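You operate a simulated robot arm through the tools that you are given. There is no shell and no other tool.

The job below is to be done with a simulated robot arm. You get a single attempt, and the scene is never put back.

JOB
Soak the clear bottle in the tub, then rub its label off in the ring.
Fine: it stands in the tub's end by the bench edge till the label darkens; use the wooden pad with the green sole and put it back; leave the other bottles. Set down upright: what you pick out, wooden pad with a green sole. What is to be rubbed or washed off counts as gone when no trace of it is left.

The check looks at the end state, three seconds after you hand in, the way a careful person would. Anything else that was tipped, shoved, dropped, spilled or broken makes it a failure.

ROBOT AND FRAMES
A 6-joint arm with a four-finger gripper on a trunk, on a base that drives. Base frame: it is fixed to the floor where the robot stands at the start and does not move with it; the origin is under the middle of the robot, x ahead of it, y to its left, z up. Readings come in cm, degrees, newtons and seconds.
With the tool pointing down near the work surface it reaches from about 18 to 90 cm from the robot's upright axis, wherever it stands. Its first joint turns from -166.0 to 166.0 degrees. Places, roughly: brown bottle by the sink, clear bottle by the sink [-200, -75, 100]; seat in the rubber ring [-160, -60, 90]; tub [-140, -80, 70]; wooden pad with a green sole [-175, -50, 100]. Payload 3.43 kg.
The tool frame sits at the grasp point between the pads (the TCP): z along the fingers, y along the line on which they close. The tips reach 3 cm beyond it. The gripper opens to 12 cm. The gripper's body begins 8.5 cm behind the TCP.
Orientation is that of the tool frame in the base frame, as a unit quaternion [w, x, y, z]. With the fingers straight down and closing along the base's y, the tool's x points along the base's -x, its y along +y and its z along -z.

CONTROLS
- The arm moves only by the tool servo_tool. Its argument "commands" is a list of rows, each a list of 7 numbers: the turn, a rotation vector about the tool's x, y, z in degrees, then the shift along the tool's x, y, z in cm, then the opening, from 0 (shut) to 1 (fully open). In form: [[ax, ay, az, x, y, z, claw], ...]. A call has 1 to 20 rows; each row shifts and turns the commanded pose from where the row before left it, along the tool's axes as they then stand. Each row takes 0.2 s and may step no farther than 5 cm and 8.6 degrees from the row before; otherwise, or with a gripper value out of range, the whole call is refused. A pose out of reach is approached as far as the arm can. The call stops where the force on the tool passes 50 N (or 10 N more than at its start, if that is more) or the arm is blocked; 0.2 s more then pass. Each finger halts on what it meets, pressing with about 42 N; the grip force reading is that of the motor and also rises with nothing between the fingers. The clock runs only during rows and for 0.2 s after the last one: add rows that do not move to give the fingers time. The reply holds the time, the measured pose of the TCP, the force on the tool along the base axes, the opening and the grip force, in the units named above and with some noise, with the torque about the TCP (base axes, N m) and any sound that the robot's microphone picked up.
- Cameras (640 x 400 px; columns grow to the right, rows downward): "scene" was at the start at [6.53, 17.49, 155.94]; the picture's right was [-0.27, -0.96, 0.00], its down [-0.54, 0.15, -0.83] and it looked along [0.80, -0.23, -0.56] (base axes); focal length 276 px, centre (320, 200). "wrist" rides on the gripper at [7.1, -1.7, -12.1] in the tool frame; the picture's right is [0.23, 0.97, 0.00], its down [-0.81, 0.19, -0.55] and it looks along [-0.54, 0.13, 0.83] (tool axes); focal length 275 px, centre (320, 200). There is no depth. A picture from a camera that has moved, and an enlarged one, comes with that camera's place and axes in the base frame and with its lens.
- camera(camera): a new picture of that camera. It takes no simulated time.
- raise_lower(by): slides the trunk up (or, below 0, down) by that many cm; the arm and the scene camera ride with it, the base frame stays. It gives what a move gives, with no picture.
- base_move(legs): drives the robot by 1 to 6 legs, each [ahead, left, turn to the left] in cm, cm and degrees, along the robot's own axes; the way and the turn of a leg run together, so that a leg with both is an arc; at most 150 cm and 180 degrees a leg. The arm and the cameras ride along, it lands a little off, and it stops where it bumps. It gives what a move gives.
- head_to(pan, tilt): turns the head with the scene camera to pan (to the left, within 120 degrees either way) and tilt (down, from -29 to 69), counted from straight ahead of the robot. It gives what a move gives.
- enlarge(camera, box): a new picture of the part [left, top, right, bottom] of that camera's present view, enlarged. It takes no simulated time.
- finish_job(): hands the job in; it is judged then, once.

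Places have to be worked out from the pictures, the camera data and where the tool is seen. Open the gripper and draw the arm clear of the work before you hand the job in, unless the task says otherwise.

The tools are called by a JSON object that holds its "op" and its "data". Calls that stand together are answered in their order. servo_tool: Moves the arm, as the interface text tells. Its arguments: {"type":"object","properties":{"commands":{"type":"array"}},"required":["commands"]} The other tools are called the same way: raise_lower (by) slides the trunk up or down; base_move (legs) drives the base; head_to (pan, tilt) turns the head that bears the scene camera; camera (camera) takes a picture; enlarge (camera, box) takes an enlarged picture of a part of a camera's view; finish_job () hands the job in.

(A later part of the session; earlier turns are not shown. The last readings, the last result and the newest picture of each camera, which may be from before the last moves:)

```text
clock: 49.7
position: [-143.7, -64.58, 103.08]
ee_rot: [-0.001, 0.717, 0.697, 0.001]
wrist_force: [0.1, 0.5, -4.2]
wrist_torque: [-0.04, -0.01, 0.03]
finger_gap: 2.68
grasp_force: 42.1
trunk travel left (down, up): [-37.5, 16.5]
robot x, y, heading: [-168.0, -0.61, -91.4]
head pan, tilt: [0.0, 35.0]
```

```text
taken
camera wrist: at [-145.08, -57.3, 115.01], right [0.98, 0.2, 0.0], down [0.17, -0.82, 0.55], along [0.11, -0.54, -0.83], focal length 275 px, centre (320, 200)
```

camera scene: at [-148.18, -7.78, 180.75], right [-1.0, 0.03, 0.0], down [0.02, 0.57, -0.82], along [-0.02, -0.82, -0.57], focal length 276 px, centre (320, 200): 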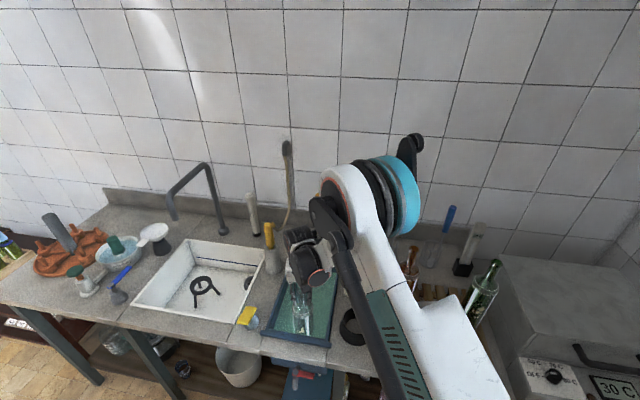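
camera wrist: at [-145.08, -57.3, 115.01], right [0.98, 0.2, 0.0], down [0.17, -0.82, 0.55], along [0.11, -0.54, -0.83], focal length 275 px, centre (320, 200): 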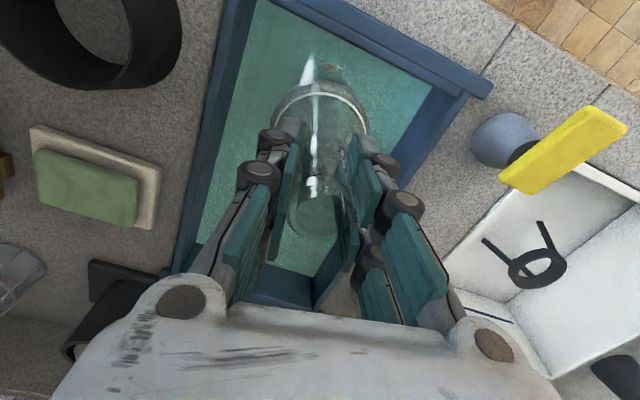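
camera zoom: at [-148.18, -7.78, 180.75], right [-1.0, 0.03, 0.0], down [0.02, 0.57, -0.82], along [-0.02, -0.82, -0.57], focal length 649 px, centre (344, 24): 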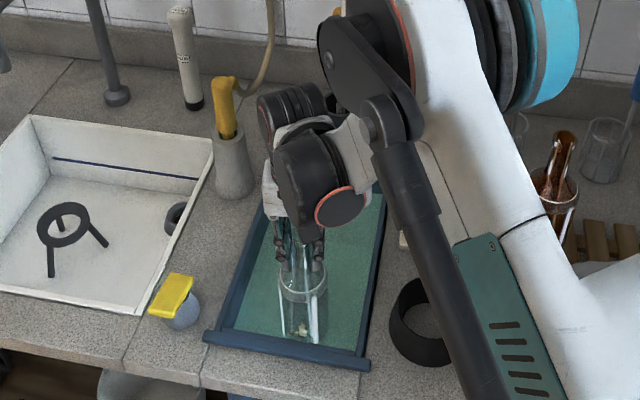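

Label is being submerged. Continuing down gently until contact with the tub bottom.

{"op": "servo_tool", "data": {"commands": [[0, 0, 0, 0, 0, 0.7, 0.1], [0, 0, 0, 0, 0, 0.7, 0.1], [0, 0, 0, 0, 0, 0.7, 0.1], [0, 0, 0, 0, 0, 0.7, 0.1], [0, 0, 0, 0, 0, 0, 0.1]]}}

{"op": "enlarge", "data": {"camera": "scene", "box": [230, 190, 390, 360]}}

{"op": "enlarge", "data": {"camera": "wrist", "box": [220, 0, 420, 150]}}

```text
clock: 50.9
position: [-143.69, -64.65, 100.18]
ee_rot: [0.001, 0.716, 0.698, 0.0]
wrist_force: [0.4, -0.4, -4.4]
wrist_torque: [0.0, -0.01, -0.01]
finger_gap: 2.7
grasp_force: 41.4
trunk travel left (down, up): [-37.5, 16.5]
robot x, y, heading: [-167.69, -0.28, -91.6]
head pan, tilt: [0.0, 35.0]
```

```text
2.35 times, centred on (310, 275) of scene
camera zoom: at [-148.17, -7.79, 180.75], right [-1.0, 0.03, 0.0], down [0.02, 0.57, -0.82], along [-0.02, -0.82, -0.57], focal length 649 px, centre (344, 24)
```

zoom: 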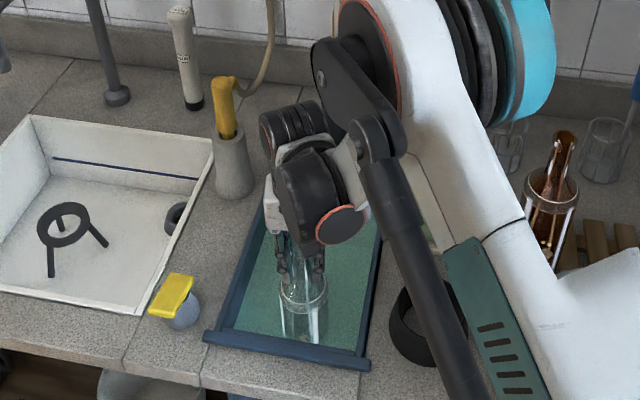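

```text
2.67 times, centred on (320, 75) of wrist
camera zoom: at [-145.1, -57.36, 112.14], right [0.98, 0.2, 0.0], down [0.17, -0.82, 0.55], along [0.11, -0.54, -0.83], focal length 734 px, centre (320, 533)
```

zoom: 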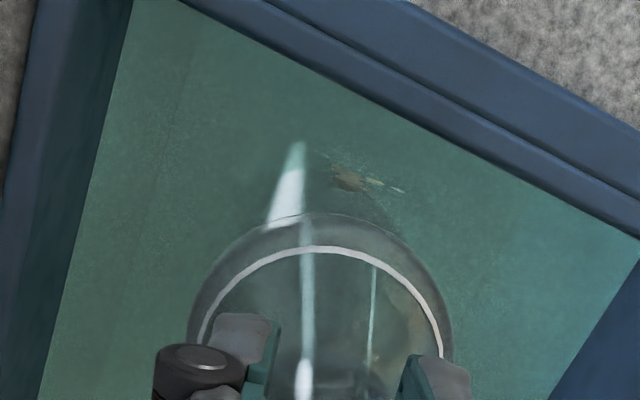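

Part of the label already shows dark; the upper bits are still above water. I go further down.

{"op": "servo_tool", "data": {"commands": [[0, 0, 0, 0, 0, 0.6, 0.1], [0, 0, 0, 0, 0, 0.6, 0.1], [0, 0, 0, 0, 0, 0.6, 0.1], [0, 0, 0, 0, 0, 0.6, 0.1], [0, 0, 0, 0, 0, 0.6, 0.1], [0, 0, 0, 0, 0, 0, 0.1]]}}

{"op": "enlarge", "data": {"camera": "wrist", "box": [220, 0, 420, 150]}}

{"op": "camera", "data": {"camera": "scene"}}

```text
clock: 52.3
position: [-143.73, -64.56, 97.23]
ee_rot: [-0.001, 0.716, 0.698, 0.0]
wrist_force: [-0.2, 0.8, -4.6]
wrist_torque: [0.03, 0.0, 0.01]
finger_gap: 2.66
grasp_force: 41.7
trunk travel left (down, up): [-37.5, 16.5]
robot x, y, heading: [-168.02, -0.3, -91.6]
head pan, tilt: [0.0, 35.0]
```

```text
2.67 times, centred on (320, 75) of wrist
camera zoom: at [-145.12, -57.3, 109.22], right [0.98, 0.2, 0.0], down [0.17, -0.82, 0.55], along [0.11, -0.54, -0.83], focal length 734 px, centre (320, 533)
```

zoom: 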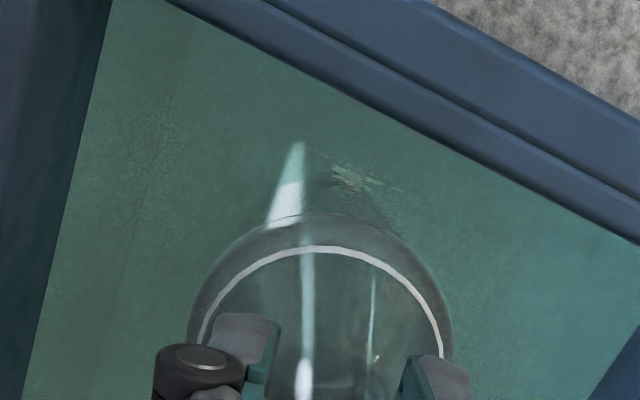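

```text
taken
camera scene: at [-148.17, -7.79, 180.75], right [-1.0, 0.03, 0.0], down [0.01, 0.57, -0.82], along [-0.02, -0.82, -0.57], focal length 276 px, centre (320, 200)
```

scene: 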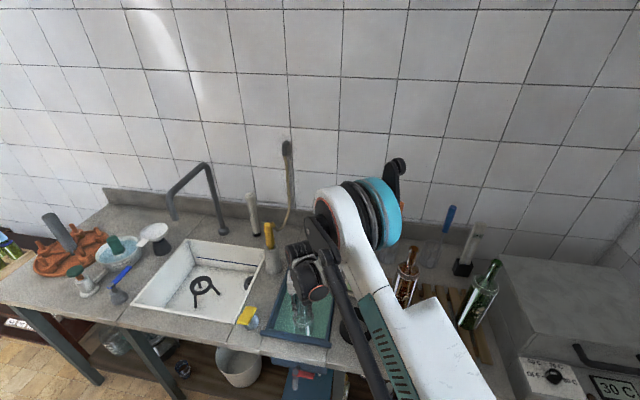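

Still no bottom contact; continue down carefully.

{"op": "servo_tool", "data": {"commands": [[0, 0, 0, 0, 0, 0.5, 0.1], [0, 0, 0, 0, 0, 0.5, 0.1], [0, 0, 0, 0, 0, 0.5, 0.1], [0, 0, 0, 0, 0, 0.5, 0.1], [0, 0, 0, 0, 0, 0, 0.1]]}}

{"op": "enlarge", "data": {"camera": "scene", "box": [230, 190, 390, 360]}}

```text
clock: 53.5
position: [-143.65, -64.71, 95.29]
ee_rot: [0.0, 0.716, 0.698, 0.0]
wrist_force: [0.3, 0.3, -4.0]
wrist_torque: [0.02, -0.01, -0.02]
finger_gap: 2.68
grasp_force: 41.7
trunk travel left (down, up): [-37.5, 16.5]
robot x, y, heading: [-167.67, -0.07, -91.9]
head pan, tilt: [0.0, 35.0]
```

```text
2.35 times, centred on (310, 275) of scene
camera zoom: at [-148.17, -7.8, 180.75], right [-1.0, 0.03, 0.0], down [0.01, 0.57, -0.82], along [-0.02, -0.82, -0.57], focal length 649 px, centre (344, 24)
```

zoom: 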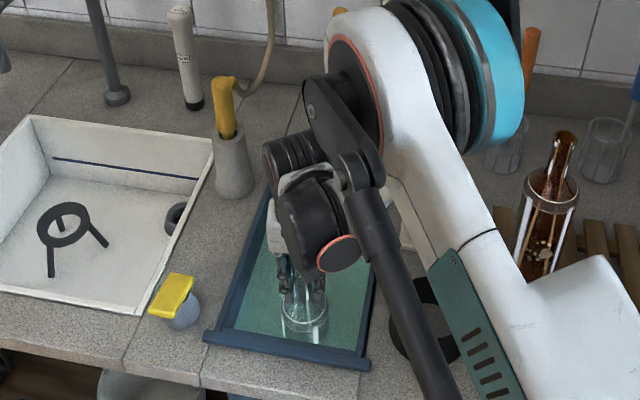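

Continuing by half centimetres.

{"op": "servo_tool", "data": {"commands": [[0, 0, 0, 0, 0, 0.5, 0.1], [0, 0, 0, 0, 0, 0.5, 0.1], [0, 0, 0, 0, 0, 0.5, 0.1], [0, 0, 0, 0, 0, 0.5, 0.1], [0, 0, 0, 0, 0, 0, 0.1]]}}

{"op": "camera", "data": {"camera": "wrist"}}

```text
clock: 54.7
position: [-143.75, -64.61, 93.44]
ee_rot: [0.001, 0.717, 0.697, 0.0]
wrist_force: [0.5, -5.8, 34.9]
wrist_torque: [-0.41, -0.1, -0.05]
finger_gap: 2.67
grasp_force: 42.2
trunk travel left (down, up): [-37.5, 16.5]
robot x, y, heading: [-168.18, -0.26, -91.5]
head pan, tilt: [0.0, 35.0]
```

```text
taken
camera wrist: at [-145.18, -57.15, 105.35], right [0.98, 0.2, 0.0], down [0.17, -0.81, 0.56], along [0.11, -0.54, -0.83], focal length 275 px, centre (320, 200)
```

wrist: 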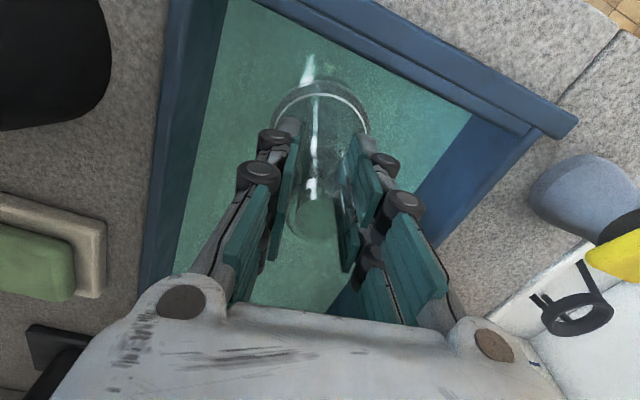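

Contact with the tub floor at TCP z≈93.6. I relieve the press by 0.2 cm and hold it standing to soak.

{"op": "servo_tool", "data": {"commands": [[0, 0, 0, 0, 0, -0.1, 0.1], [0, 0, 0, 0, 0, -0.08, 0.1], [0, 0, 0, 0, 0, 0, 0.1], [0, 0, 0, 0, 0, 0, 0.1], [0, 0, 0, 0, 0, 0, 0.1], [0, 0, 0, 0, 0, 0, 0.1], [0, 0, 0, 0, 0, 0, 0.1], [0, 0, 0, 0, 0, 0, 0.1], [0, 0, 0, 0, 0, 0, 0.1], [0, 0, 0, 0, 0, 0, 0.1], [0, 0, 0, 0, 0, 0, 0.1], [0, 0, 0, 0, 0, 0, 0.1], [0, 0, 0, 0, 0, 0, 0.1], [0, 0, 0, 0, 0, 0, 0.1], [0, 0, 0, 0, 0, 0, 0.1], [0, 0, 0, 0, 0, 0, 0.1], [0, 0, 0, 0, 0, 0, 0.1], [0, 0, 0, 0, 0, 0, 0.1], [0, 0, 0, 0, 0, 0, 0.1], [0, 0, 0, 0, 0, 0, 0.1]]}}

{"op": "enlarge", "data": {"camera": "wrist", "box": [240, 20, 420, 150]}}

{"op": "enlarge", "data": {"camera": "scene", "box": [270, 280, 350, 350]}}

```text
clock: 58.9
position: [-143.62, -64.5, 93.36]
ee_rot: [-0.001, 0.716, 0.698, 0.0]
wrist_force: [-0.6, 0.4, 6.0]
wrist_torque: [0.41, -0.1, 0.03]
finger_gap: 2.68
grasp_force: 41.5
trunk travel left (down, up): [-37.5, 16.5]
robot x, y, heading: [-167.84, -0.47, -91.6]
head pan, tilt: [0.0, 35.0]
```

```text
3.08 times, centred on (330, 85) of wrist
camera zoom: at [-145.12, -57.29, 105.37], right [0.98, 0.2, 0.0], down [0.17, -0.82, 0.55], along [0.11, -0.54, -0.83], focal length 847 px, centre (289, 554)
```

zoom: 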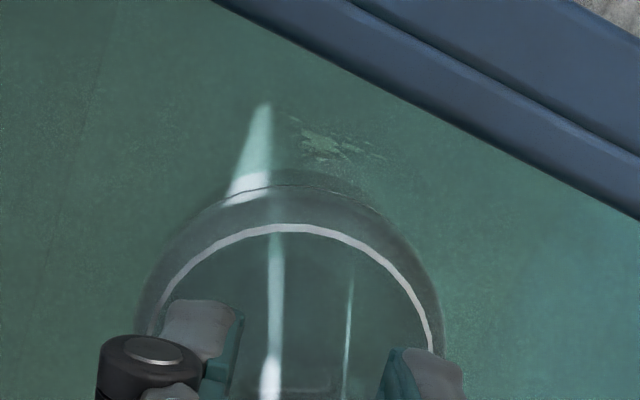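

```text
5.71 times, centred on (310, 315) of scene
camera zoom: at [-148.21, -7.7, 180.76], right [-1.0, 0.03, 0.0], down [0.02, 0.57, -0.82], along [-0.02, -0.82, -0.57], focal length 1576 px, centre (377, -457)
```

zoom: 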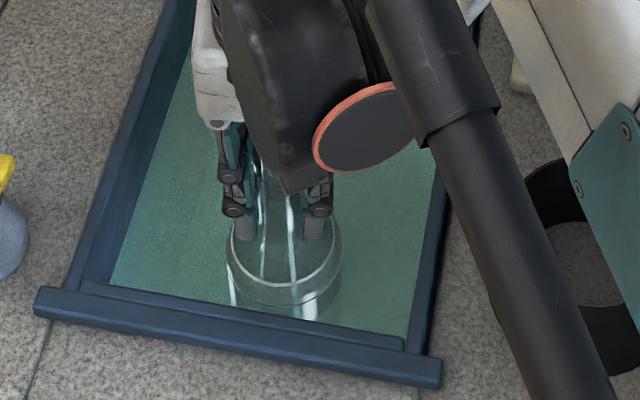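

The bottle stands on the floor with ~10 N. The label still looks pale through the water; I wait more.

{"op": "servo_tool", "data": {"commands": [[0, 0, 0, 0, 0, 0, 0.1], [0, 0, 0, 0, 0, 0, 0.1], [0, 0, 0, 0, 0, 0, 0.1], [0, 0, 0, 0, 0, 0, 0.1], [0, 0, 0, 0, 0, 0, 0.1], [0, 0, 0, 0, 0, 0, 0.1], [0, 0, 0, 0, 0, 0, 0.1], [0, 0, 0, 0, 0, 0, 0.1], [0, 0, 0, 0, 0, 0, 0.1], [0, 0, 0, 0, 0, 0, 0.1], [0, 0, 0, 0, 0, 0, 0.1], [0, 0, 0, 0, 0, 0, 0.1], [0, 0, 0, 0, 0, 0, 0.1], [0, 0, 0, 0, 0, 0, 0.1], [0, 0, 0, 0, 0, 0, 0.1], [0, 0, 0, 0, 0, 0, 0.1], [0, 0, 0, 0, 0, 0, 0.1], [0, 0, 0, 0, 0, 0, 0.1], [0, 0, 0, 0, 0, 0, 0.1], [0, 0, 0, 0, 0, 0, 0.1]]}}

{"op": "servo_tool", "data": {"commands": [[0, 0, 0, 0, 0, 0, 0.1], [0, 0, 0, 0, 0, 0, 0.1], [0, 0, 0, 0, 0, 0, 0.1], [0, 0, 0, 0, 0, 0, 0.1], [0, 0, 0, 0, 0, 0, 0.1], [0, 0, 0, 0, 0, 0, 0.1], [0, 0, 0, 0, 0, 0, 0.1], [0, 0, 0, 0, 0, 0, 0.1], [0, 0, 0, 0, 0, 0, 0.1], [0, 0, 0, 0, 0, 0, 0.1], [0, 0, 0, 0, 0, 0, 0.1], [0, 0, 0, 0, 0, 0, 0.1], [0, 0, 0, 0, 0, 0, 0.1], [0, 0, 0, 0, 0, 0, 0.1], [0, 0, 0, 0, 0, 0, 0.1], [0, 0, 0, 0, 0, 0, 0.1], [0, 0, 0, 0, 0, 0, 0.1], [0, 0, 0, 0, 0, 0, 0.1], [0, 0, 0, 0, 0, 0, 0.1], [0, 0, 0, 0, 0, 0, 0.1]]}}

{"op": "enlarge", "data": {"camera": "wrist", "box": [240, 20, 420, 150]}}

```text
clock: 63.1
position: [-143.68, -64.69, 93.29]
ee_rot: [0.0, 0.716, 0.698, 0.0]
wrist_force: [-1.1, -2.2, 8.0]
wrist_torque: [-0.19, 0.1, 0.01]
finger_gap: 2.68
grasp_force: 41.7
trunk travel left (down, up): [-37.5, 16.5]
robot x, y, heading: [-168.39, -0.4, -91.6]
head pan, tilt: [0.0, 35.0]
```

```text
clock: 67.3
position: [-143.63, -64.6, 93.41]
ee_rot: [0.0, 0.716, 0.698, 0.0]
wrist_force: [0.3, -1.9, 7.8]
wrist_torque: [0.07, 0.03, 0.01]
finger_gap: 2.68
grasp_force: 42.0
trunk travel left (down, up): [-37.5, 16.5]
robot x, y, heading: [-168.06, -0.1, -91.5]
head pan, tilt: [0.0, 35.0]
```

```text
3.08 times, centred on (330, 85) of wrist
camera zoom: at [-145.13, -57.29, 105.38], right [0.98, 0.2, 0.0], down [0.17, -0.82, 0.55], along [0.11, -0.54, -0.83], focal length 847 px, centre (289, 554)
```

zoom: 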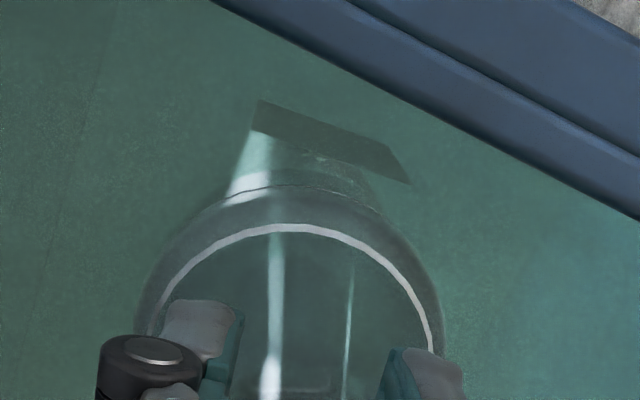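

A dark rectangular patch has appeared – the label has darkened. I give it a few more seconds to be sure and re-check.

{"op": "servo_tool", "data": {"commands": [[0, 0, 0, 0, 0, 0, 0.1], [0, 0, 0, 0, 0, 0, 0.1], [0, 0, 0, 0, 0, 0, 0.1], [0, 0, 0, 0, 0, 0, 0.1], [0, 0, 0, 0, 0, 0, 0.1], [0, 0, 0, 0, 0, 0, 0.1], [0, 0, 0, 0, 0, 0, 0.1], [0, 0, 0, 0, 0, 0, 0.1], [0, 0, 0, 0, 0, 0, 0.1], [0, 0, 0, 0, 0, 0, 0.1], [0, 0, 0, 0, 0, 0, 0.1], [0, 0, 0, 0, 0, 0, 0.1], [0, 0, 0, 0, 0, 0, 0.1], [0, 0, 0, 0, 0, 0, 0.1], [0, 0, 0, 0, 0, 0, 0.1], [0, 0, 0, 0, 0, 0, 0.1], [0, 0, 0, 0, 0, 0, 0.1], [0, 0, 0, 0, 0, 0, 0.1], [0, 0, 0, 0, 0, 0, 0.1], [0, 0, 0, 0, 0, 0, 0.1]]}}

{"op": "enlarge", "data": {"camera": "wrist", "box": [240, 20, 420, 150]}}

```text
clock: 71.5
position: [-143.73, -64.69, 93.43]
ee_rot: [0.0, 0.716, 0.698, -0.001]
wrist_force: [-0.4, -1.6, 8.3]
wrist_torque: [-0.03, 0.04, 0.04]
finger_gap: 2.67
grasp_force: 41.6
trunk travel left (down, up): [-37.5, 16.5]
robot x, y, heading: [-167.96, -0.33, -91.7]
head pan, tilt: [0.0, 35.0]
```

```text
3.08 times, centred on (330, 85) of wrist
camera zoom: at [-145.13, -57.29, 105.38], right [0.98, 0.2, 0.0], down [0.17, -0.82, 0.55], along [0.11, -0.54, -0.83], focal length 847 px, centre (289, 554)
```

zoom: 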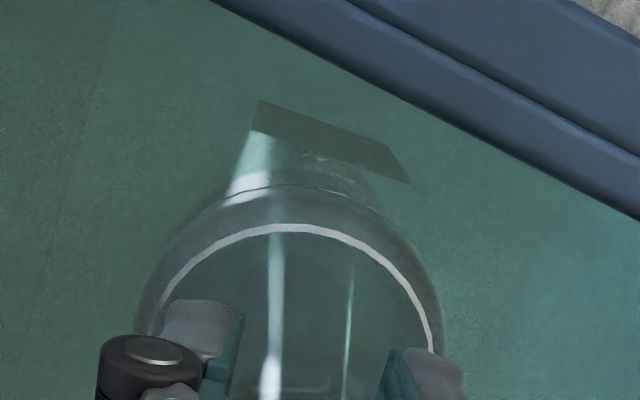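

The dark label patch is stable. I lift the bottle straight up out of the tub and pause above it to drip.

{"op": "servo_tool", "data": {"commands": [[0, 0, 0, 0, 0, -0.5, 0.1], [0, 0, 0, 0, 0, -1, 0.1], [0, 0, 0, 0, 0, -1.5, 0.1], [0, 0, 0, 0, 0, -2, 0.1], [0, 0, 0, 0, 0, -2, 0.1], [0, 0, 0, 0, 0, -2, 0.1], [0, 0, 0, 0, 0, -2, 0.1], [0, 0, 0, 0, 0, -2, 0.1], [0, 0, 0, 0, 0, -2, 0.1], [0, 0, 0, 0, 0, -2, 0.1], [0, 0, 0, 0, 0, -2, 0.1], [0, 0, 0, 0, 0, -2, 0.1], [0, 0, 0, 0, 0, -2, 0.1], [0, 0, 0, 0, 0, -2, 0.1], [0, 0, 0, 0, 0, -2, 0.1], [0, 0, 0, 0, 0, -2, 0.1], [0, 0, 0, 0, 0, -2, 0.1], [0, 0, 0, 0, 0, -2, 0.1], [0, 0, 0, 0, 0, -1.4, 0.1], [0, 0, 0, 0, 0, 0, 0.1]]}}

{"op": "servo_tool", "data": {"commands": [[0, 0, 0, 0, 0, 0, 0.1], [0, 0, 0, 0, 0, 0, 0.1], [0, 0, 0, 0, 0, 0, 0.1], [0, 0, 0, 0, 0, 0, 0.1], [0, 0, 0, 0, 0, 0, 0.1], [0, 0, 0, 0, 0, 0, 0.1], [0, 0, 0, 0, 0, 0, 0.1], [0, 0, 0, 0, 0, 0, 0.1]]}}

{"op": "enlarge", "data": {"camera": "scene", "box": [240, 200, 400, 370]}}

{"op": "enlarge", "data": {"camera": "wrist", "box": [220, 0, 420, 150]}}

```text
clock: 75.7
position: [-143.66, -64.6, 127.79]
ee_rot: [0.0, 0.716, 0.698, 0.0]
wrist_force: [0.4, -0.5, -5.1]
wrist_torque: [0.0, -0.01, 0.04]
finger_gap: 2.68
grasp_force: 42.4
trunk travel left (down, up): [-37.5, 16.5]
robot x, y, heading: [-167.71, -0.25, -91.5]
head pan, tilt: [0.0, 35.0]
```

```text
clock: 77.5
position: [-143.69, -64.68, 127.7]
ee_rot: [0.0, 0.716, 0.698, 0.0]
wrist_force: [-0.4, -1.1, -3.7]
wrist_torque: [-0.02, -0.01, -0.02]
finger_gap: 2.69
grasp_force: 41.9
trunk travel left (down, up): [-37.5, 16.5]
robot x, y, heading: [-167.73, -0.49, -91.5]
head pan, tilt: [0.0, 35.0]
```

```text
2.35 times, centred on (320, 285) of scene
camera zoom: at [-148.17, -7.79, 180.75], right [-1.0, 0.03, 0.0], down [0.01, 0.57, -0.82], along [-0.02, -0.82, -0.57], focal length 649 px, centre (320, 0)
```

zoom: 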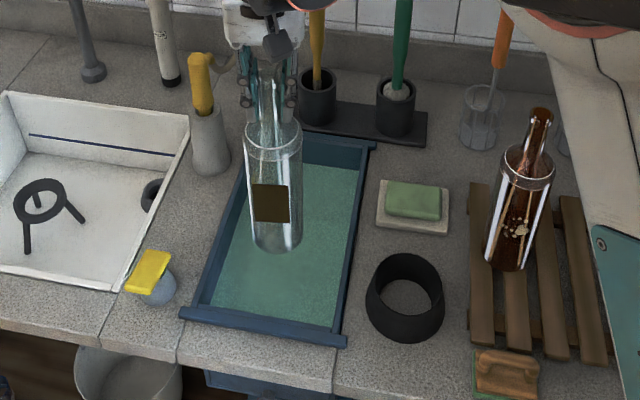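

```text
2.67 times, centred on (320, 75) of wrist
camera zoom: at [-145.15, -57.33, 139.7], right [0.98, 0.2, 0.0], down [0.17, -0.82, 0.55], along [0.11, -0.54, -0.83], focal length 734 px, centre (320, 533)
```

zoom: 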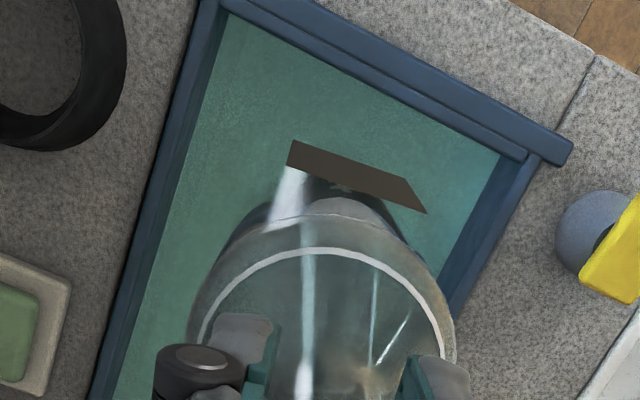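

The label is now a dark brown rectangle facing the robot (normal along the bench-outward direction), centred ≈15.7 cm below the TCP. Next I refine the ring's centre.

{"op": "enlarge", "data": {"camera": "scene", "box": [325, 300, 385, 350]}}

{"op": "camera", "data": {"camera": "wrist"}}

```text
8.00 times, centred on (355, 325) of scene
camera zoom: at [-148.17, -7.79, 180.75], right [-1.0, 0.03, 0.0], down [0.01, 0.57, -0.82], along [-0.02, -0.82, -0.57], focal length 2206 px, centre (40, -800)
```

zoom: 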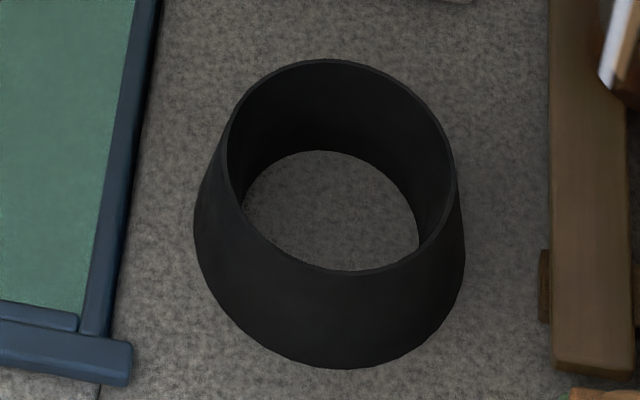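

```text
taken
camera wrist: at [-145.15, -57.33, 139.7], right [0.98, 0.2, 0.0], down [0.17, -0.82, 0.55], along [0.11, -0.54, -0.83], focal length 275 px, centre (320, 200)
```

wrist: 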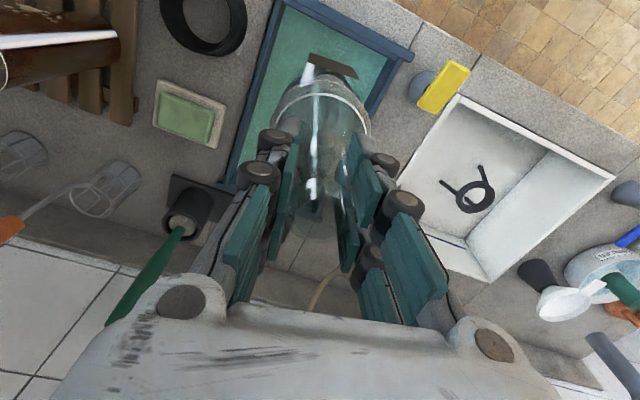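

Ring: top centre ≈(-162.3,-60.7), z_top ≈93.3, bench ≈88.4, inside tapering to ~8 cm; bottle is ~7.2 cm wide. I move the bottle above the ring.

{"op": "servo_tool", "data": {"commands": [[0, 0, 0, 0.5, -2.3, 0, 0.1], [0, 0, 0, 0.6, -3.2, 0, 0.1], [0, 0, 0, 0.6, -3.2, 0, 0.1], [0, 0, 0, 0.6, -3.2, 0, 0.1], [0, 0, 0, 0.6, -3.2, 0, 0.1], [0, 0, 0, 0.58, -2.5, 0, 0.1], [0, 0, 0, 0, -1.1, 0, 0.1], [0, 0, 0, 0, 0, 2, 0.1], [0, 0, 0, 0, 0, 0, 0.1]]}}

{"op": "enlarge", "data": {"camera": "scene", "box": [310, 230, 410, 360]}}

{"op": "enlarge", "data": {"camera": "wrist", "box": [220, 0, 420, 150]}}

```text
clock: 79.5
position: [-162.33, -60.7, 125.74]
ee_rot: [0.0, 0.717, 0.698, 0.0]
wrist_force: [0.3, 0.1, -4.0]
wrist_torque: [-0.03, 0.01, 0.0]
finger_gap: 2.67
grasp_force: 42.0
trunk travel left (down, up): [-37.5, 16.5]
robot x, y, heading: [-167.52, -0.07, -91.3]
head pan, tilt: [0.0, 35.0]
```

```text
3.08 times, centred on (360, 295) of scene
camera zoom: at [-148.21, -7.73, 180.76], right [-1.0, 0.03, 0.0], down [0.02, 0.57, -0.82], along [-0.02, -0.82, -0.57], focal length 848 px, centre (197, -92)
```

zoom: 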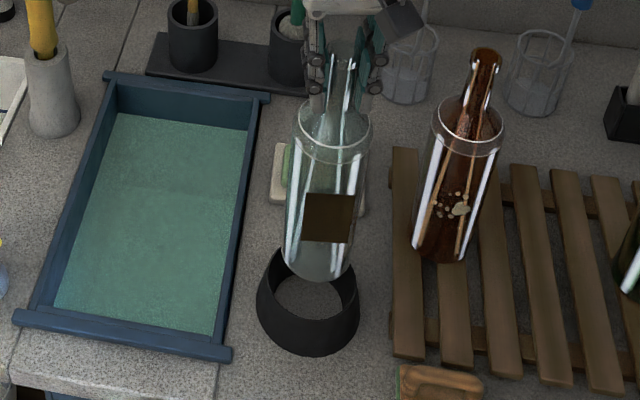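

```text
2.67 times, centred on (320, 75) of wrist
camera zoom: at [-163.77, -53.28, 137.7], right [0.98, 0.2, 0.0], down [0.17, -0.82, 0.55], along [0.11, -0.54, -0.83], focal length 734 px, centre (320, 533)
```

zoom: 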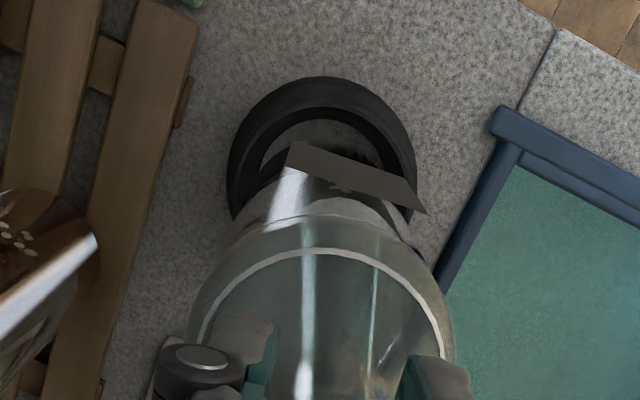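

The ring's centre agrees to ~0.2 cm (+x shift). I correct and lower into the ring's mouth, then check.

{"op": "servo_tool", "data": {"commands": [[0, 0, 0, 0.05, 0.18, 1, 0.1], [0, 0, 0, 0, 0, 1.5, 0.1], [0, 0, 0, 0, 0, 1.5, 0.1], [0, 0, 0, 0, 0, 1.5, 0.1], [0, 0, 0, 0, 0, 1, 0.1], [0, 0, 0, 0, 0, 0, 0.1]]}}

{"op": "enlarge", "data": {"camera": "scene", "box": [310, 230, 410, 360]}}

{"op": "enlarge", "data": {"camera": "wrist", "box": [220, 0, 420, 150]}}

```text
clock: 80.9
position: [-162.05, -60.66, 119.43]
ee_rot: [0.0, 0.717, 0.698, 0.0]
wrist_force: [-0.4, -0.1, -5.6]
wrist_torque: [-0.01, -0.04, 0.01]
finger_gap: 2.68
grasp_force: 42.2
trunk travel left (down, up): [-37.5, 16.5]
robot x, y, heading: [-168.04, -0.19, -91.4]
head pan, tilt: [0.0, 35.0]
```

```text
3.08 times, centred on (360, 295) of scene
camera zoom: at [-148.19, -7.78, 180.76], right [-1.0, 0.03, 0.0], down [0.02, 0.57, -0.82], along [-0.02, -0.82, -0.57], focal length 848 px, centre (197, -92)
```

zoom: 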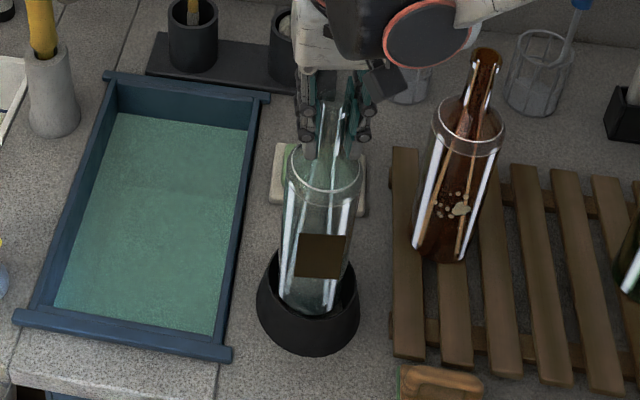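

```text
2.67 times, centred on (320, 75) of wrist
camera zoom: at [-163.52, -53.36, 131.34], right [0.98, 0.2, 0.0], down [0.17, -0.82, 0.55], along [0.11, -0.54, -0.83], focal length 734 px, centre (320, 533)
```

zoom: 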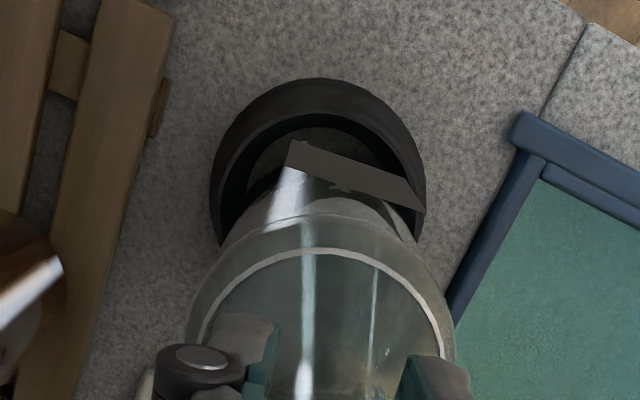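

Well centred in both views. I lower in small steps until it seats.

{"op": "servo_tool", "data": {"commands": [[0, 0, 0, 0, 0, 1, 0.1], [0, 0, 0, 0, 0, 1, 0.1], [0, 0, 0, 0, 0, 0.7, 0.1], [0, 0, 0, 0, 0, 0.5, 0.1], [0, 0, 0, 0, 0, 0.5, 0.1], [0, 0, 0, 0, 0, 0, 0.1]]}}

{"op": "enlarge", "data": {"camera": "scene", "box": [310, 230, 410, 360]}}

```text
clock: 82.3
position: [-162.23, -60.71, 115.56]
ee_rot: [0.0, 0.716, 0.698, 0.0]
wrist_force: [0.2, -0.1, -5.0]
wrist_torque: [0.01, 0.0, 0.01]
finger_gap: 2.64
grasp_force: 41.7
trunk travel left (down, up): [-37.5, 16.5]
robot x, y, heading: [-168.01, -0.53, -91.5]
head pan, tilt: [0.0, 35.0]
```

```text
3.08 times, centred on (360, 295) of scene
camera zoom: at [-148.19, -7.78, 180.75], right [-1.0, 0.03, 0.0], down [0.02, 0.57, -0.82], along [-0.02, -0.82, -0.57], focal length 848 px, centre (197, -92)
```

zoom: 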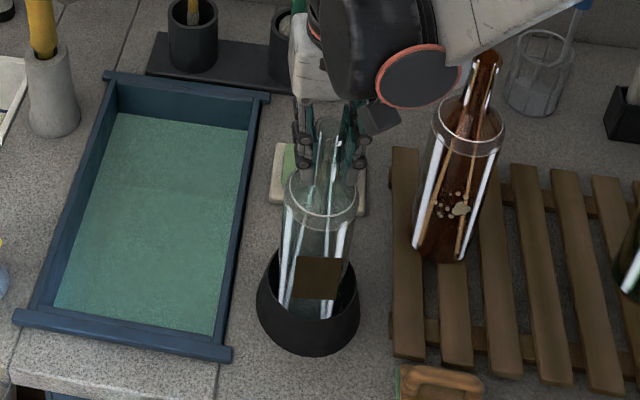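

{"op": "servo_tool", "data": {"commands": [[0, 0, 0, 0, 0, 0.4, 0.1], [0, 0, 0, 0, 0, 0.4, 0.1], [0, 0, 0, 0, 0, 0.3, 0.1], [0, 0, 0, 0, 0, 0, 0.1]]}}

```text
clock: 82.8
position: [-162.17, -60.6, 115.43]
ee_rot: [0.001, 0.717, 0.698, 0.0]
wrist_force: [0.7, -1.6, 38.1]
wrist_torque: [0.86, -0.16, -0.05]
finger_gap: 2.68
grasp_force: 42.0
trunk travel left (down, up): [-37.5, 16.5]
robot x, y, heading: [-167.84, -0.13, -91.4]
head pan, tilt: [0.0, 35.0]
stopped in row 2: the force on the tool passed its limit at 64 N (the readings are from after the stop); the commanded pose is now the measured one
```

Contact at z≈115.4. I relieve the pressure slightly and look closely at whether it is fully seated.

{"op": "servo_tool", "data": {"commands": [[0, 0, 0, 0, 0, -0.15, 0.1], [0, 0, 0, 0, 0, 0, 0.1]]}}

{"op": "enlarge", "data": {"camera": "scene", "box": [325, 280, 385, 350]}}

{"op": "enlarge", "data": {"camera": "wrist", "box": [240, 0, 400, 120]}}

```text
clock: 83.5
position: [-162.21, -60.48, 115.43]
ee_rot: [0.001, 0.716, 0.698, 0.0]
wrist_force: [1.1, -0.3, 28.9]
wrist_torque: [0.51, 0.02, -0.06]
finger_gap: 2.69
grasp_force: 41.4
trunk travel left (down, up): [-37.5, 16.5]
robot x, y, heading: [-168.02, 0.17, -91.6]
head pan, tilt: [0.0, 35.0]
```

```text
5.71 times, centred on (355, 315) of scene
camera zoom: at [-148.22, -7.53, 180.77], right [-1.0, 0.03, 0.0], down [0.02, 0.57, -0.82], along [-0.02, -0.82, -0.57], focal length 1576 px, centre (120, -457)
```

zoom: 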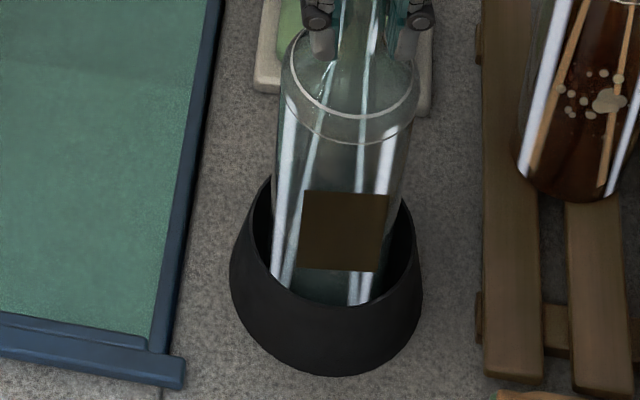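

```text
3.33 times, centred on (320, 60) of wrist
camera zoom: at [-163.55, -53.24, 127.33], right [0.98, 0.2, 0.0], down [0.17, -0.81, 0.56], along [0.11, -0.54, -0.83], focal length 918 px, centre (320, 667)
```

zoom: 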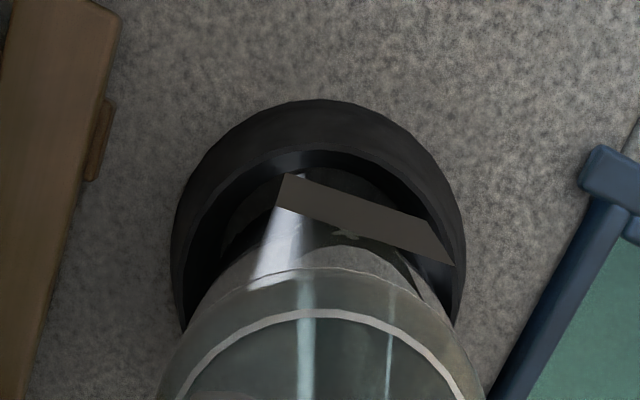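

The bottle is centred in the ring and firmly bottomed. I unload until the force is near zero before releasing.

{"op": "servo_tool", "data": {"commands": [[0, 0, 0, 0, 0, -0.1, 0.1], [0, 0, 0, 0, 0, 0, 0.1]]}}

```text
clock: 84.0
position: [-162.01, -60.66, 115.39]
ee_rot: [0.0, 0.716, 0.698, -0.001]
wrist_force: [0.0, 4.0, 7.6]
wrist_torque: [1.23, -0.18, 0.0]
finger_gap: 2.69
grasp_force: 42.1
trunk travel left (down, up): [-37.5, 16.5]
robot x, y, heading: [-168.21, -0.33, -91.7]
head pan, tilt: [0.0, 35.0]
```

There's ~4 N lateral load from the ring; I ease 0.1 cm toward +y and up slightly, then check.

{"op": "servo_tool", "data": {"commands": [[0, 0, 0, 0.12, 0, 0, 0.1], [0, 0, 0, 0, 0, -0.04, 0.1], [0, 0, 0, 0, 0, 0, 0.1]]}}

```text
clock: 84.8
position: [-162.21, -60.64, 115.36]
ee_rot: [0.001, 0.717, 0.697, -0.002]
wrist_force: [-0.6, 0.9, -4.5]
wrist_torque: [-0.02, -0.01, -0.04]
finger_gap: 2.69
grasp_force: 41.7
trunk travel left (down, up): [-37.5, 16.5]
robot x, y, heading: [-168.18, -0.56, -91.6]
head pan, tilt: [0.0, 35.0]
```

The bottle hangs just off the seat with no side load. I release it by opening gently.

{"op": "servo_tool", "data": {"commands": [[0, 0, 0, 0, 0, 0.04, 0.1], [0, 0, 0, 0, 0, 0, 0.24], [0, 0, 0, 0, 0, 0, 0.3], [0, 0, 0, 0, 0, 0, 0.45], [0, 0, 0, 0, 0, 0, 0.55], [0, 0, 0, 0, 0, 0, 0.55]]}}

{"op": "camera", "data": {"camera": "wrist"}}

{"op": "enlarge", "data": {"camera": "scene", "box": [310, 230, 410, 360]}}

```text
clock: 86.2
position: [-162.22, -60.6, 115.49]
ee_rot: [0.001, 0.717, 0.697, -0.001]
wrist_force: [-0.2, -0.1, -0.7]
wrist_torque: [-0.01, 0.0, 0.01]
finger_gap: 6.62
grasp_force: 0.0
trunk travel left (down, up): [-37.5, 16.5]
robot x, y, heading: [-168.11, -0.34, -91.5]
head pan, tilt: [0.0, 35.0]
```

```text
taken
camera wrist: at [-163.55, -53.28, 127.36], right [0.98, 0.2, 0.0], down [0.17, -0.81, 0.56], along [0.11, -0.54, -0.83], focal length 275 px, centre (320, 200)
```

wrist: 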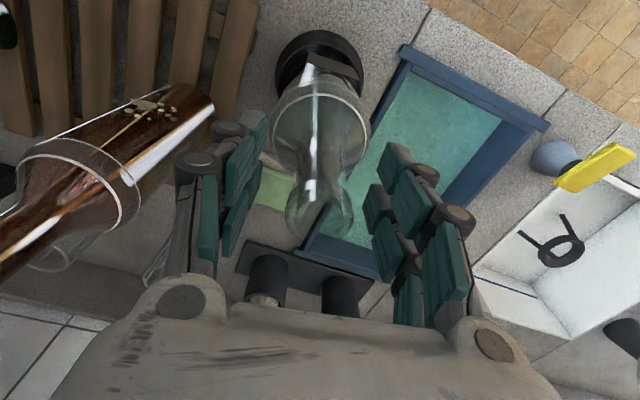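

```text
3.08 times, centred on (360, 295) of scene
camera zoom: at [-148.2, -7.76, 180.76], right [-1.0, 0.03, 0.0], down [0.02, 0.57, -0.82], along [-0.02, -0.82, -0.57], focal length 848 px, centre (197, -92)
```

zoom: 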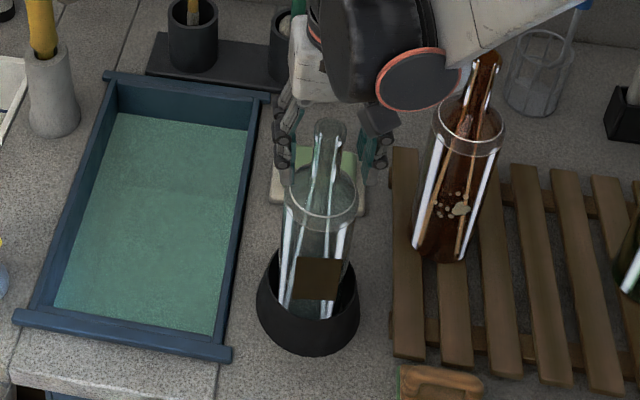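

The bottle stands free in the ring. I rise straight up, move over the pad and turn the tool about −81° so the fingers close across the pad's handle.

{"op": "servo_tool", "data": {"commands": [[0, 0, 0, 0, 0, -1, 0.55], [0, 0, 0, 0, 0, -3, 0.55], [0, 0, 0, 0, 0, -4, 0.55], [0, 0, 0, 0, 0, -4.5, 0.55], [0, 0, 0, 0, 0, -4.5, 0.55], [0, 0, 0, 2.8, -3, 0, 0.55], [0, 0, 0, 2.8, -3, 0, 0.55], [0, 0, 0, 2.8, -3, 0, 0.55], [0, 0, 0, 2.8, -3, 0, 0.55], [0, 0, 0, 0, 0, 0, 0.55]]}}

{"op": "servo_tool", "data": {"commands": [[0, 0, -8.08, 0, 0, 0, 0.55], [0, 0, -8.08, 0, 0, 0, 0.55], [0, 0, -8.08, 0, 0, 0, 0.55], [0, 0, -8.08, 0, 0, 0, 0.55], [0, 0, -8.08, 0, 0, 0, 0.55], [0, 0, -8.08, 0, 0, 0, 0.55], [0, 0, -8.08, 0, 0, 0, 0.55], [0, 0, -8.08, 0, 0, 0, 0.55], [0, 0, -8.08, 0, 0, 0, 0.55], [0, 0, -8.08, 0, 0, 0, 0.55], [0, 0, 0, 0, 0, 0, 0.55], [0, 0, 0, 0, 0, 0, 0.55]]}}

{"op": "camera", "data": {"camera": "wrist"}}

{"op": "camera", "data": {"camera": "scene"}}

```text
clock: 88.5
position: [-173.72, -49.31, 132.28]
ee_rot: [0.001, 0.716, 0.698, -0.001]
wrist_force: [0.3, 0.5, 0.6]
wrist_torque: [0.03, 0.02, -0.04]
finger_gap: 6.59
grasp_force: 0.1
trunk travel left (down, up): [-37.5, 16.5]
robot x, y, heading: [-168.12, -0.1, -91.2]
head pan, tilt: [0.0, 35.0]
```

```text
clock: 91.0
position: [-173.9, -49.14, 132.3]
ee_rot: [0.0, 0.094, 0.996, -0.002]
wrist_force: [-0.2, -0.4, -0.1]
wrist_torque: [-0.02, 0.02, -0.01]
finger_gap: 6.58
grasp_force: 0.1
trunk travel left (down, up): [-37.5, 16.5]
robot x, y, heading: [-167.68, -0.14, -91.6]
head pan, tilt: [0.0, 35.0]
```

```text
taken
camera wrist: at [-181.1, -49.27, 144.35], right [-0.05, 1.0, 0.0], down [0.83, 0.04, 0.55], along [0.55, 0.02, -0.83], focal length 275 px, centre (320, 200)
```

wrist: 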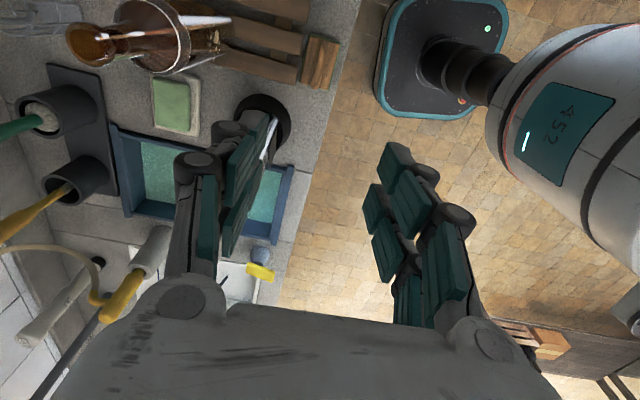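

```text
taken
camera scene: at [-148.2, -7.74, 180.76], right [-1.0, 0.03, 0.0], down [0.02, 0.57, -0.82], along [-0.02, -0.82, -0.57], focal length 276 px, centre (320, 200)
```

scene: 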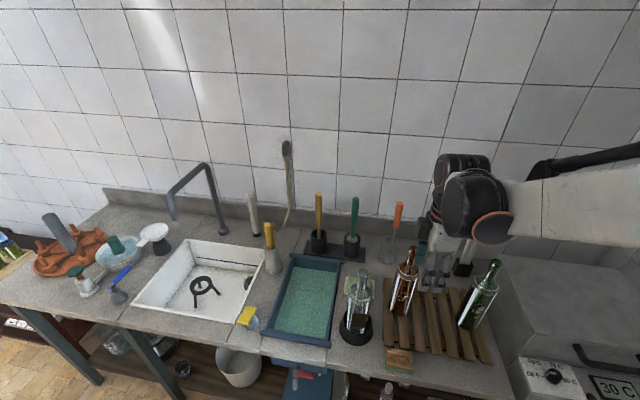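

Before grasping the pad I test in free air whether the arm can point the tool horizontally toward the bench (needed for rubbing).

{"op": "servo_tool", "data": {"commands": [[8.18, 0, 0, 0, 0, 0, 0.55], [8.18, 0, 0, 0, 0, 0, 0.55], [8.18, 0, 0, 0, 0, 0, 0.55], [8.18, 0, 0, 0, 0, 0, 0.55], [8.18, 0, 0, 0, 0, 0, 0.55], [8.18, 0, 0, 0, 0, 0, 0.55], [8.18, 0, 0, 0, 0, 0, 0.55], [8.18, 0, 0, 0, 0, 0, 0.55], [8.18, 0, 0, 0, 0, 0, 0.55], [8.18, 0, 0, 0, 0, 0, 0.55], [8.18, 0, 0, 0, 0, 0, 0.55], [0, 0, 0, 0, 0, 0, 0.55], [0, 0, 0, 0, 0, 0, 0.55]]}}

{"op": "camera", "data": {"camera": "scene"}}

{"op": "camera", "data": {"camera": "wrist"}}

```text
clock: 93.8
position: [-174.06, -50.13, 142.32]
ee_rot: [-0.066, 0.068, 0.711, -0.697]
wrist_force: [-0.3, -0.8, 1.0]
wrist_torque: [0.07, 0.0, 0.03]
finger_gap: 6.59
grasp_force: 0.1
out of reach, approached as far as the arm can: row 9, 10, 11
trunk travel left (down, up): [-37.5, 16.5]
robot x, y, heading: [-167.91, -0.46, -91.5]
head pan, tilt: [0.0, 35.0]
```

```text
taken
camera scene: at [-148.2, -7.73, 180.76], right [-1.0, 0.03, 0.0], down [0.02, 0.57, -0.82], along [-0.02, -0.82, -0.57], focal length 276 px, centre (320, 200)
```

scene: 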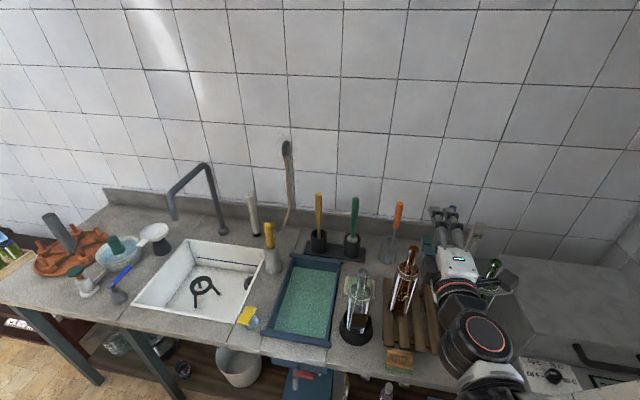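

```text
taken
camera wrist: at [-178.62, -36.87, 144.18], right [-0.22, 0.06, -0.97], down [0.9, 0.39, -0.18], along [0.37, -0.92, -0.14], focal length 275 px, centre (320, 200)
```

wrist: 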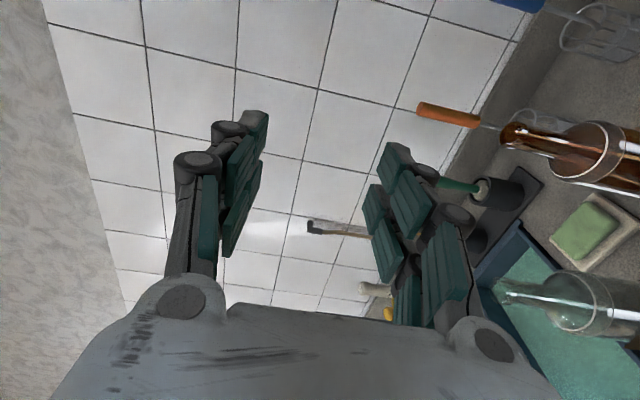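

Horizontal pointing is out of reach here (too close/too high). I turn the tool back down, then will drive back ~18 cm and lower the trunk.

{"op": "servo_tool", "data": {"commands": [[-8.18, 0, 0, 0, 0, 0, 0.55], [-8.18, 0, 0, 0, 0, 0, 0.55], [-8.18, 0, 0, 0, 0, 0, 0.55], [-8.18, 0, 0, 0, 0, 0, 0.55], [-8.18, 0, 0, 0, 0, 0, 0.55], [-8.18, 0, 0, 0, 0, 0, 0.55], [-8.18, 0, 0, 0, 0, 0, 0.55], [-8.18, 0, 0, 0, 0, 0, 0.55], [-8.18, 0, 0, 0, 0, 0, 0.55], [-8.18, 0, 0, 0, 0, 0, 0.55], [-8.18, 0, 0, 0, 0, 0, 0.55], [0, 0, 0, 0, 0, 0, 0.55], [0, 0, 0, 0, 0, 0, 0.55]]}}

```text
clock: 96.7
position: [-173.92, -50.14, 142.45]
ee_rot: [0.0, 0.093, 0.996, 0.0]
wrist_force: [0.0, -0.1, -0.6]
wrist_torque: [0.03, -0.01, 0.02]
finger_gap: 6.63
grasp_force: 0.1
trunk travel left (down, up): [-37.5, 16.5]
robot x, y, heading: [-167.99, -0.32, -91.5]
head pan, tilt: [0.0, 35.0]
```

{"op": "base_move", "data": {"legs": [[-20, 0, 0]]}}

{"op": "raise_lower", "data": {"by": -22}}

{"op": "camera", "data": {"camera": "scene"}}

```text
clock: 98.3
position: [-173.33, -29.78, 142.63]
ee_rot: [0.0, 0.091, 0.996, -0.002]
wrist_force: [-0.1, 0.7, -0.1]
wrist_torque: [-0.06, -0.02, 0.0]
finger_gap: 6.59
grasp_force: 0.1
trunk travel left (down, up): [-37.5, 16.5]
robot x, y, heading: [-167.16, 19.96, -91.4]
head pan, tilt: [0.0, 35.0]
```

```text
clock: 100.6
position: [-173.2, -29.84, 120.52]
ee_rot: [0.0, 0.091, 0.996, -0.002]
wrist_force: [-1.0, -0.2, 0.0]
wrist_torque: [-0.02, 0.0, -0.05]
finger_gap: 6.62
grasp_force: 0.1
trunk travel left (down, up): [-15.5, 38.5]
robot x, y, heading: [-167.83, 20.15, -91.4]
head pan, tilt: [0.0, 35.0]
```

```text
taken
camera scene: at [-147.68, 12.58, 158.77], right [-1.0, 0.02, 0.0], down [0.01, 0.57, -0.82], along [-0.02, -0.82, -0.57], focal length 276 px, centre (320, 200)
```

scene: 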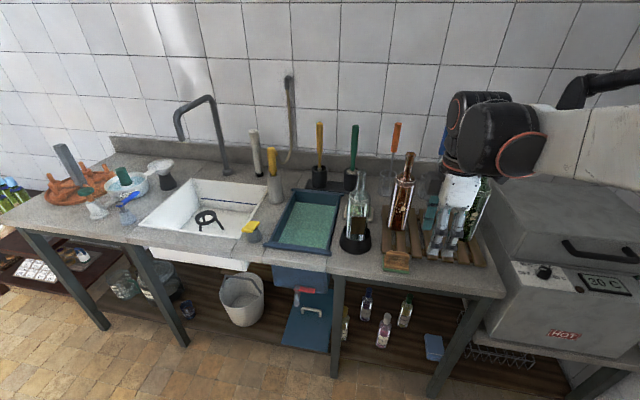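

Now I test the horizontal pose again from this stance: move forward slightly, then tilt.

{"op": "servo_tool", "data": {"commands": [[0, 0, 0, -2, -3, 0, 0.55], [0, 0, 0, -2, -3, 0, 0.55], [0, 0, 0, -2, -3, 0, 0.55], [0, 0, 0, -2, -3, 0, 0.55], [8.18, 0, 0, 0, 0, 0, 0.55], [8.18, 0, 0, 0, 0, 0, 0.55], [8.18, 0, 0, 0, 0, 0, 0.55], [8.18, 0, 0, 0, 0, 0, 0.55], [8.18, 0, 0, 0, 0, 0, 0.55], [8.18, 0, 0, 0, 0, 0, 0.55], [8.18, 0, 0, 0, 0, 0, 0.55], [8.18, 0, 0, 0, 0, 0, 0.55], [8.18, 0, 0, 0, 0, 0, 0.55], [8.18, 0, 0, 0, 0, 0, 0.55], [8.18, 0, 0, 0, 0, 0, 0.55], [0, 0, 0, 0, 0, 0, 0.55]]}}

{"op": "camera", "data": {"camera": "scene"}}

```text
clock: 104.0
position: [-167.58, -43.09, 120.54]
ee_rot: [0.064, -0.065, -0.703, 0.705]
wrist_force: [-0.7, -0.9, -0.4]
wrist_torque: [0.01, 0.01, 0.01]
finger_gap: 6.6
grasp_force: 0.0
trunk travel left (down, up): [-15.5, 38.5]
robot x, y, heading: [-167.32, 19.72, -91.3]
head pan, tilt: [0.0, 35.0]
```

```text
taken
camera scene: at [-147.67, 12.55, 158.76], right [-1.0, 0.02, 0.0], down [0.01, 0.57, -0.82], along [-0.02, -0.82, -0.57], focal length 276 px, centre (320, 200)
```

scene: 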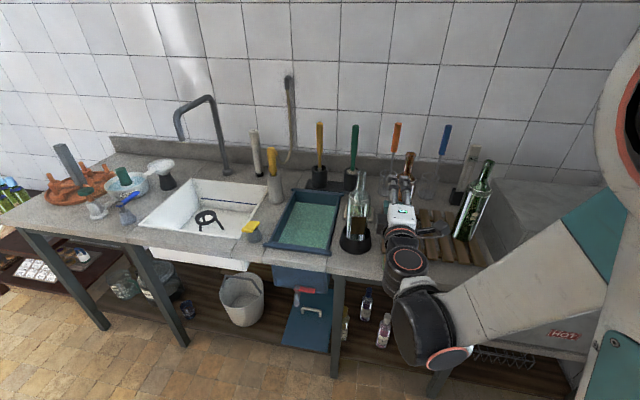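

Reached. I test lowering to rubbing height (z≈101) here in front of the bench edge.

{"op": "servo_tool", "data": {"commands": [[0, 0, 0, 0, 3, 0, 0.3], [0, 0, 0, 0, 3, 0, 0.3], [0, 0, 0, 0, 3, 0, 0.3], [0, 0, 0, 0, 3, 0, 0.3], [0, 0, 0, 0, 3, 0, 0.3], [0, 0, 0, 0, 2.5, 0, 0.3], [0, 0, 0, 0, 2, 0, 0.3], [0, 0, 0, 0, 0, 0, 0.3]]}}

{"op": "camera", "data": {"camera": "scene"}}

{"op": "camera", "data": {"camera": "wrist"}}

```text
clock: 105.8
position: [-166.81, -50.18, 112.79]
ee_rot: [-0.064, 0.064, 0.705, -0.704]
wrist_force: [0.3, 0.1, 0.9]
wrist_torque: [-0.02, -0.04, -0.05]
finger_gap: 3.6
grasp_force: 0.0
out of reach, approached as far as the arm can: row 2, 3, 4, 5, 6, 7
trunk travel left (down, up): [-15.5, 38.5]
robot x, y, heading: [-167.43, 19.84, -91.3]
head pan, tilt: [0.0, 35.0]
```

```text
taken
camera scene: at [-147.67, 12.54, 158.76], right [-1.0, 0.02, 0.0], down [0.01, 0.57, -0.82], along [-0.02, -0.82, -0.57], focal length 276 px, centre (320, 200)
```

scene: 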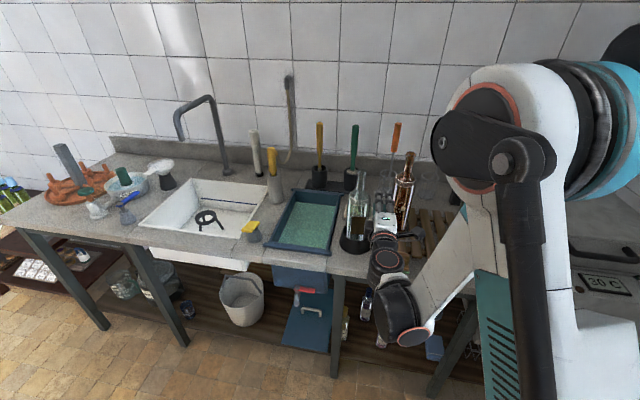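

```text
taken
camera wrist: at [-171.53, -36.99, 114.4], right [-0.23, 0.04, -0.97], down [0.9, 0.4, -0.19], along [0.38, -0.92, -0.13], focal length 275 px, centre (320, 200)
```

wrist: 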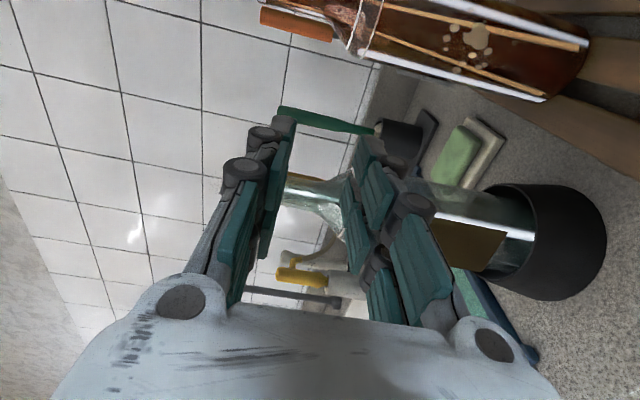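

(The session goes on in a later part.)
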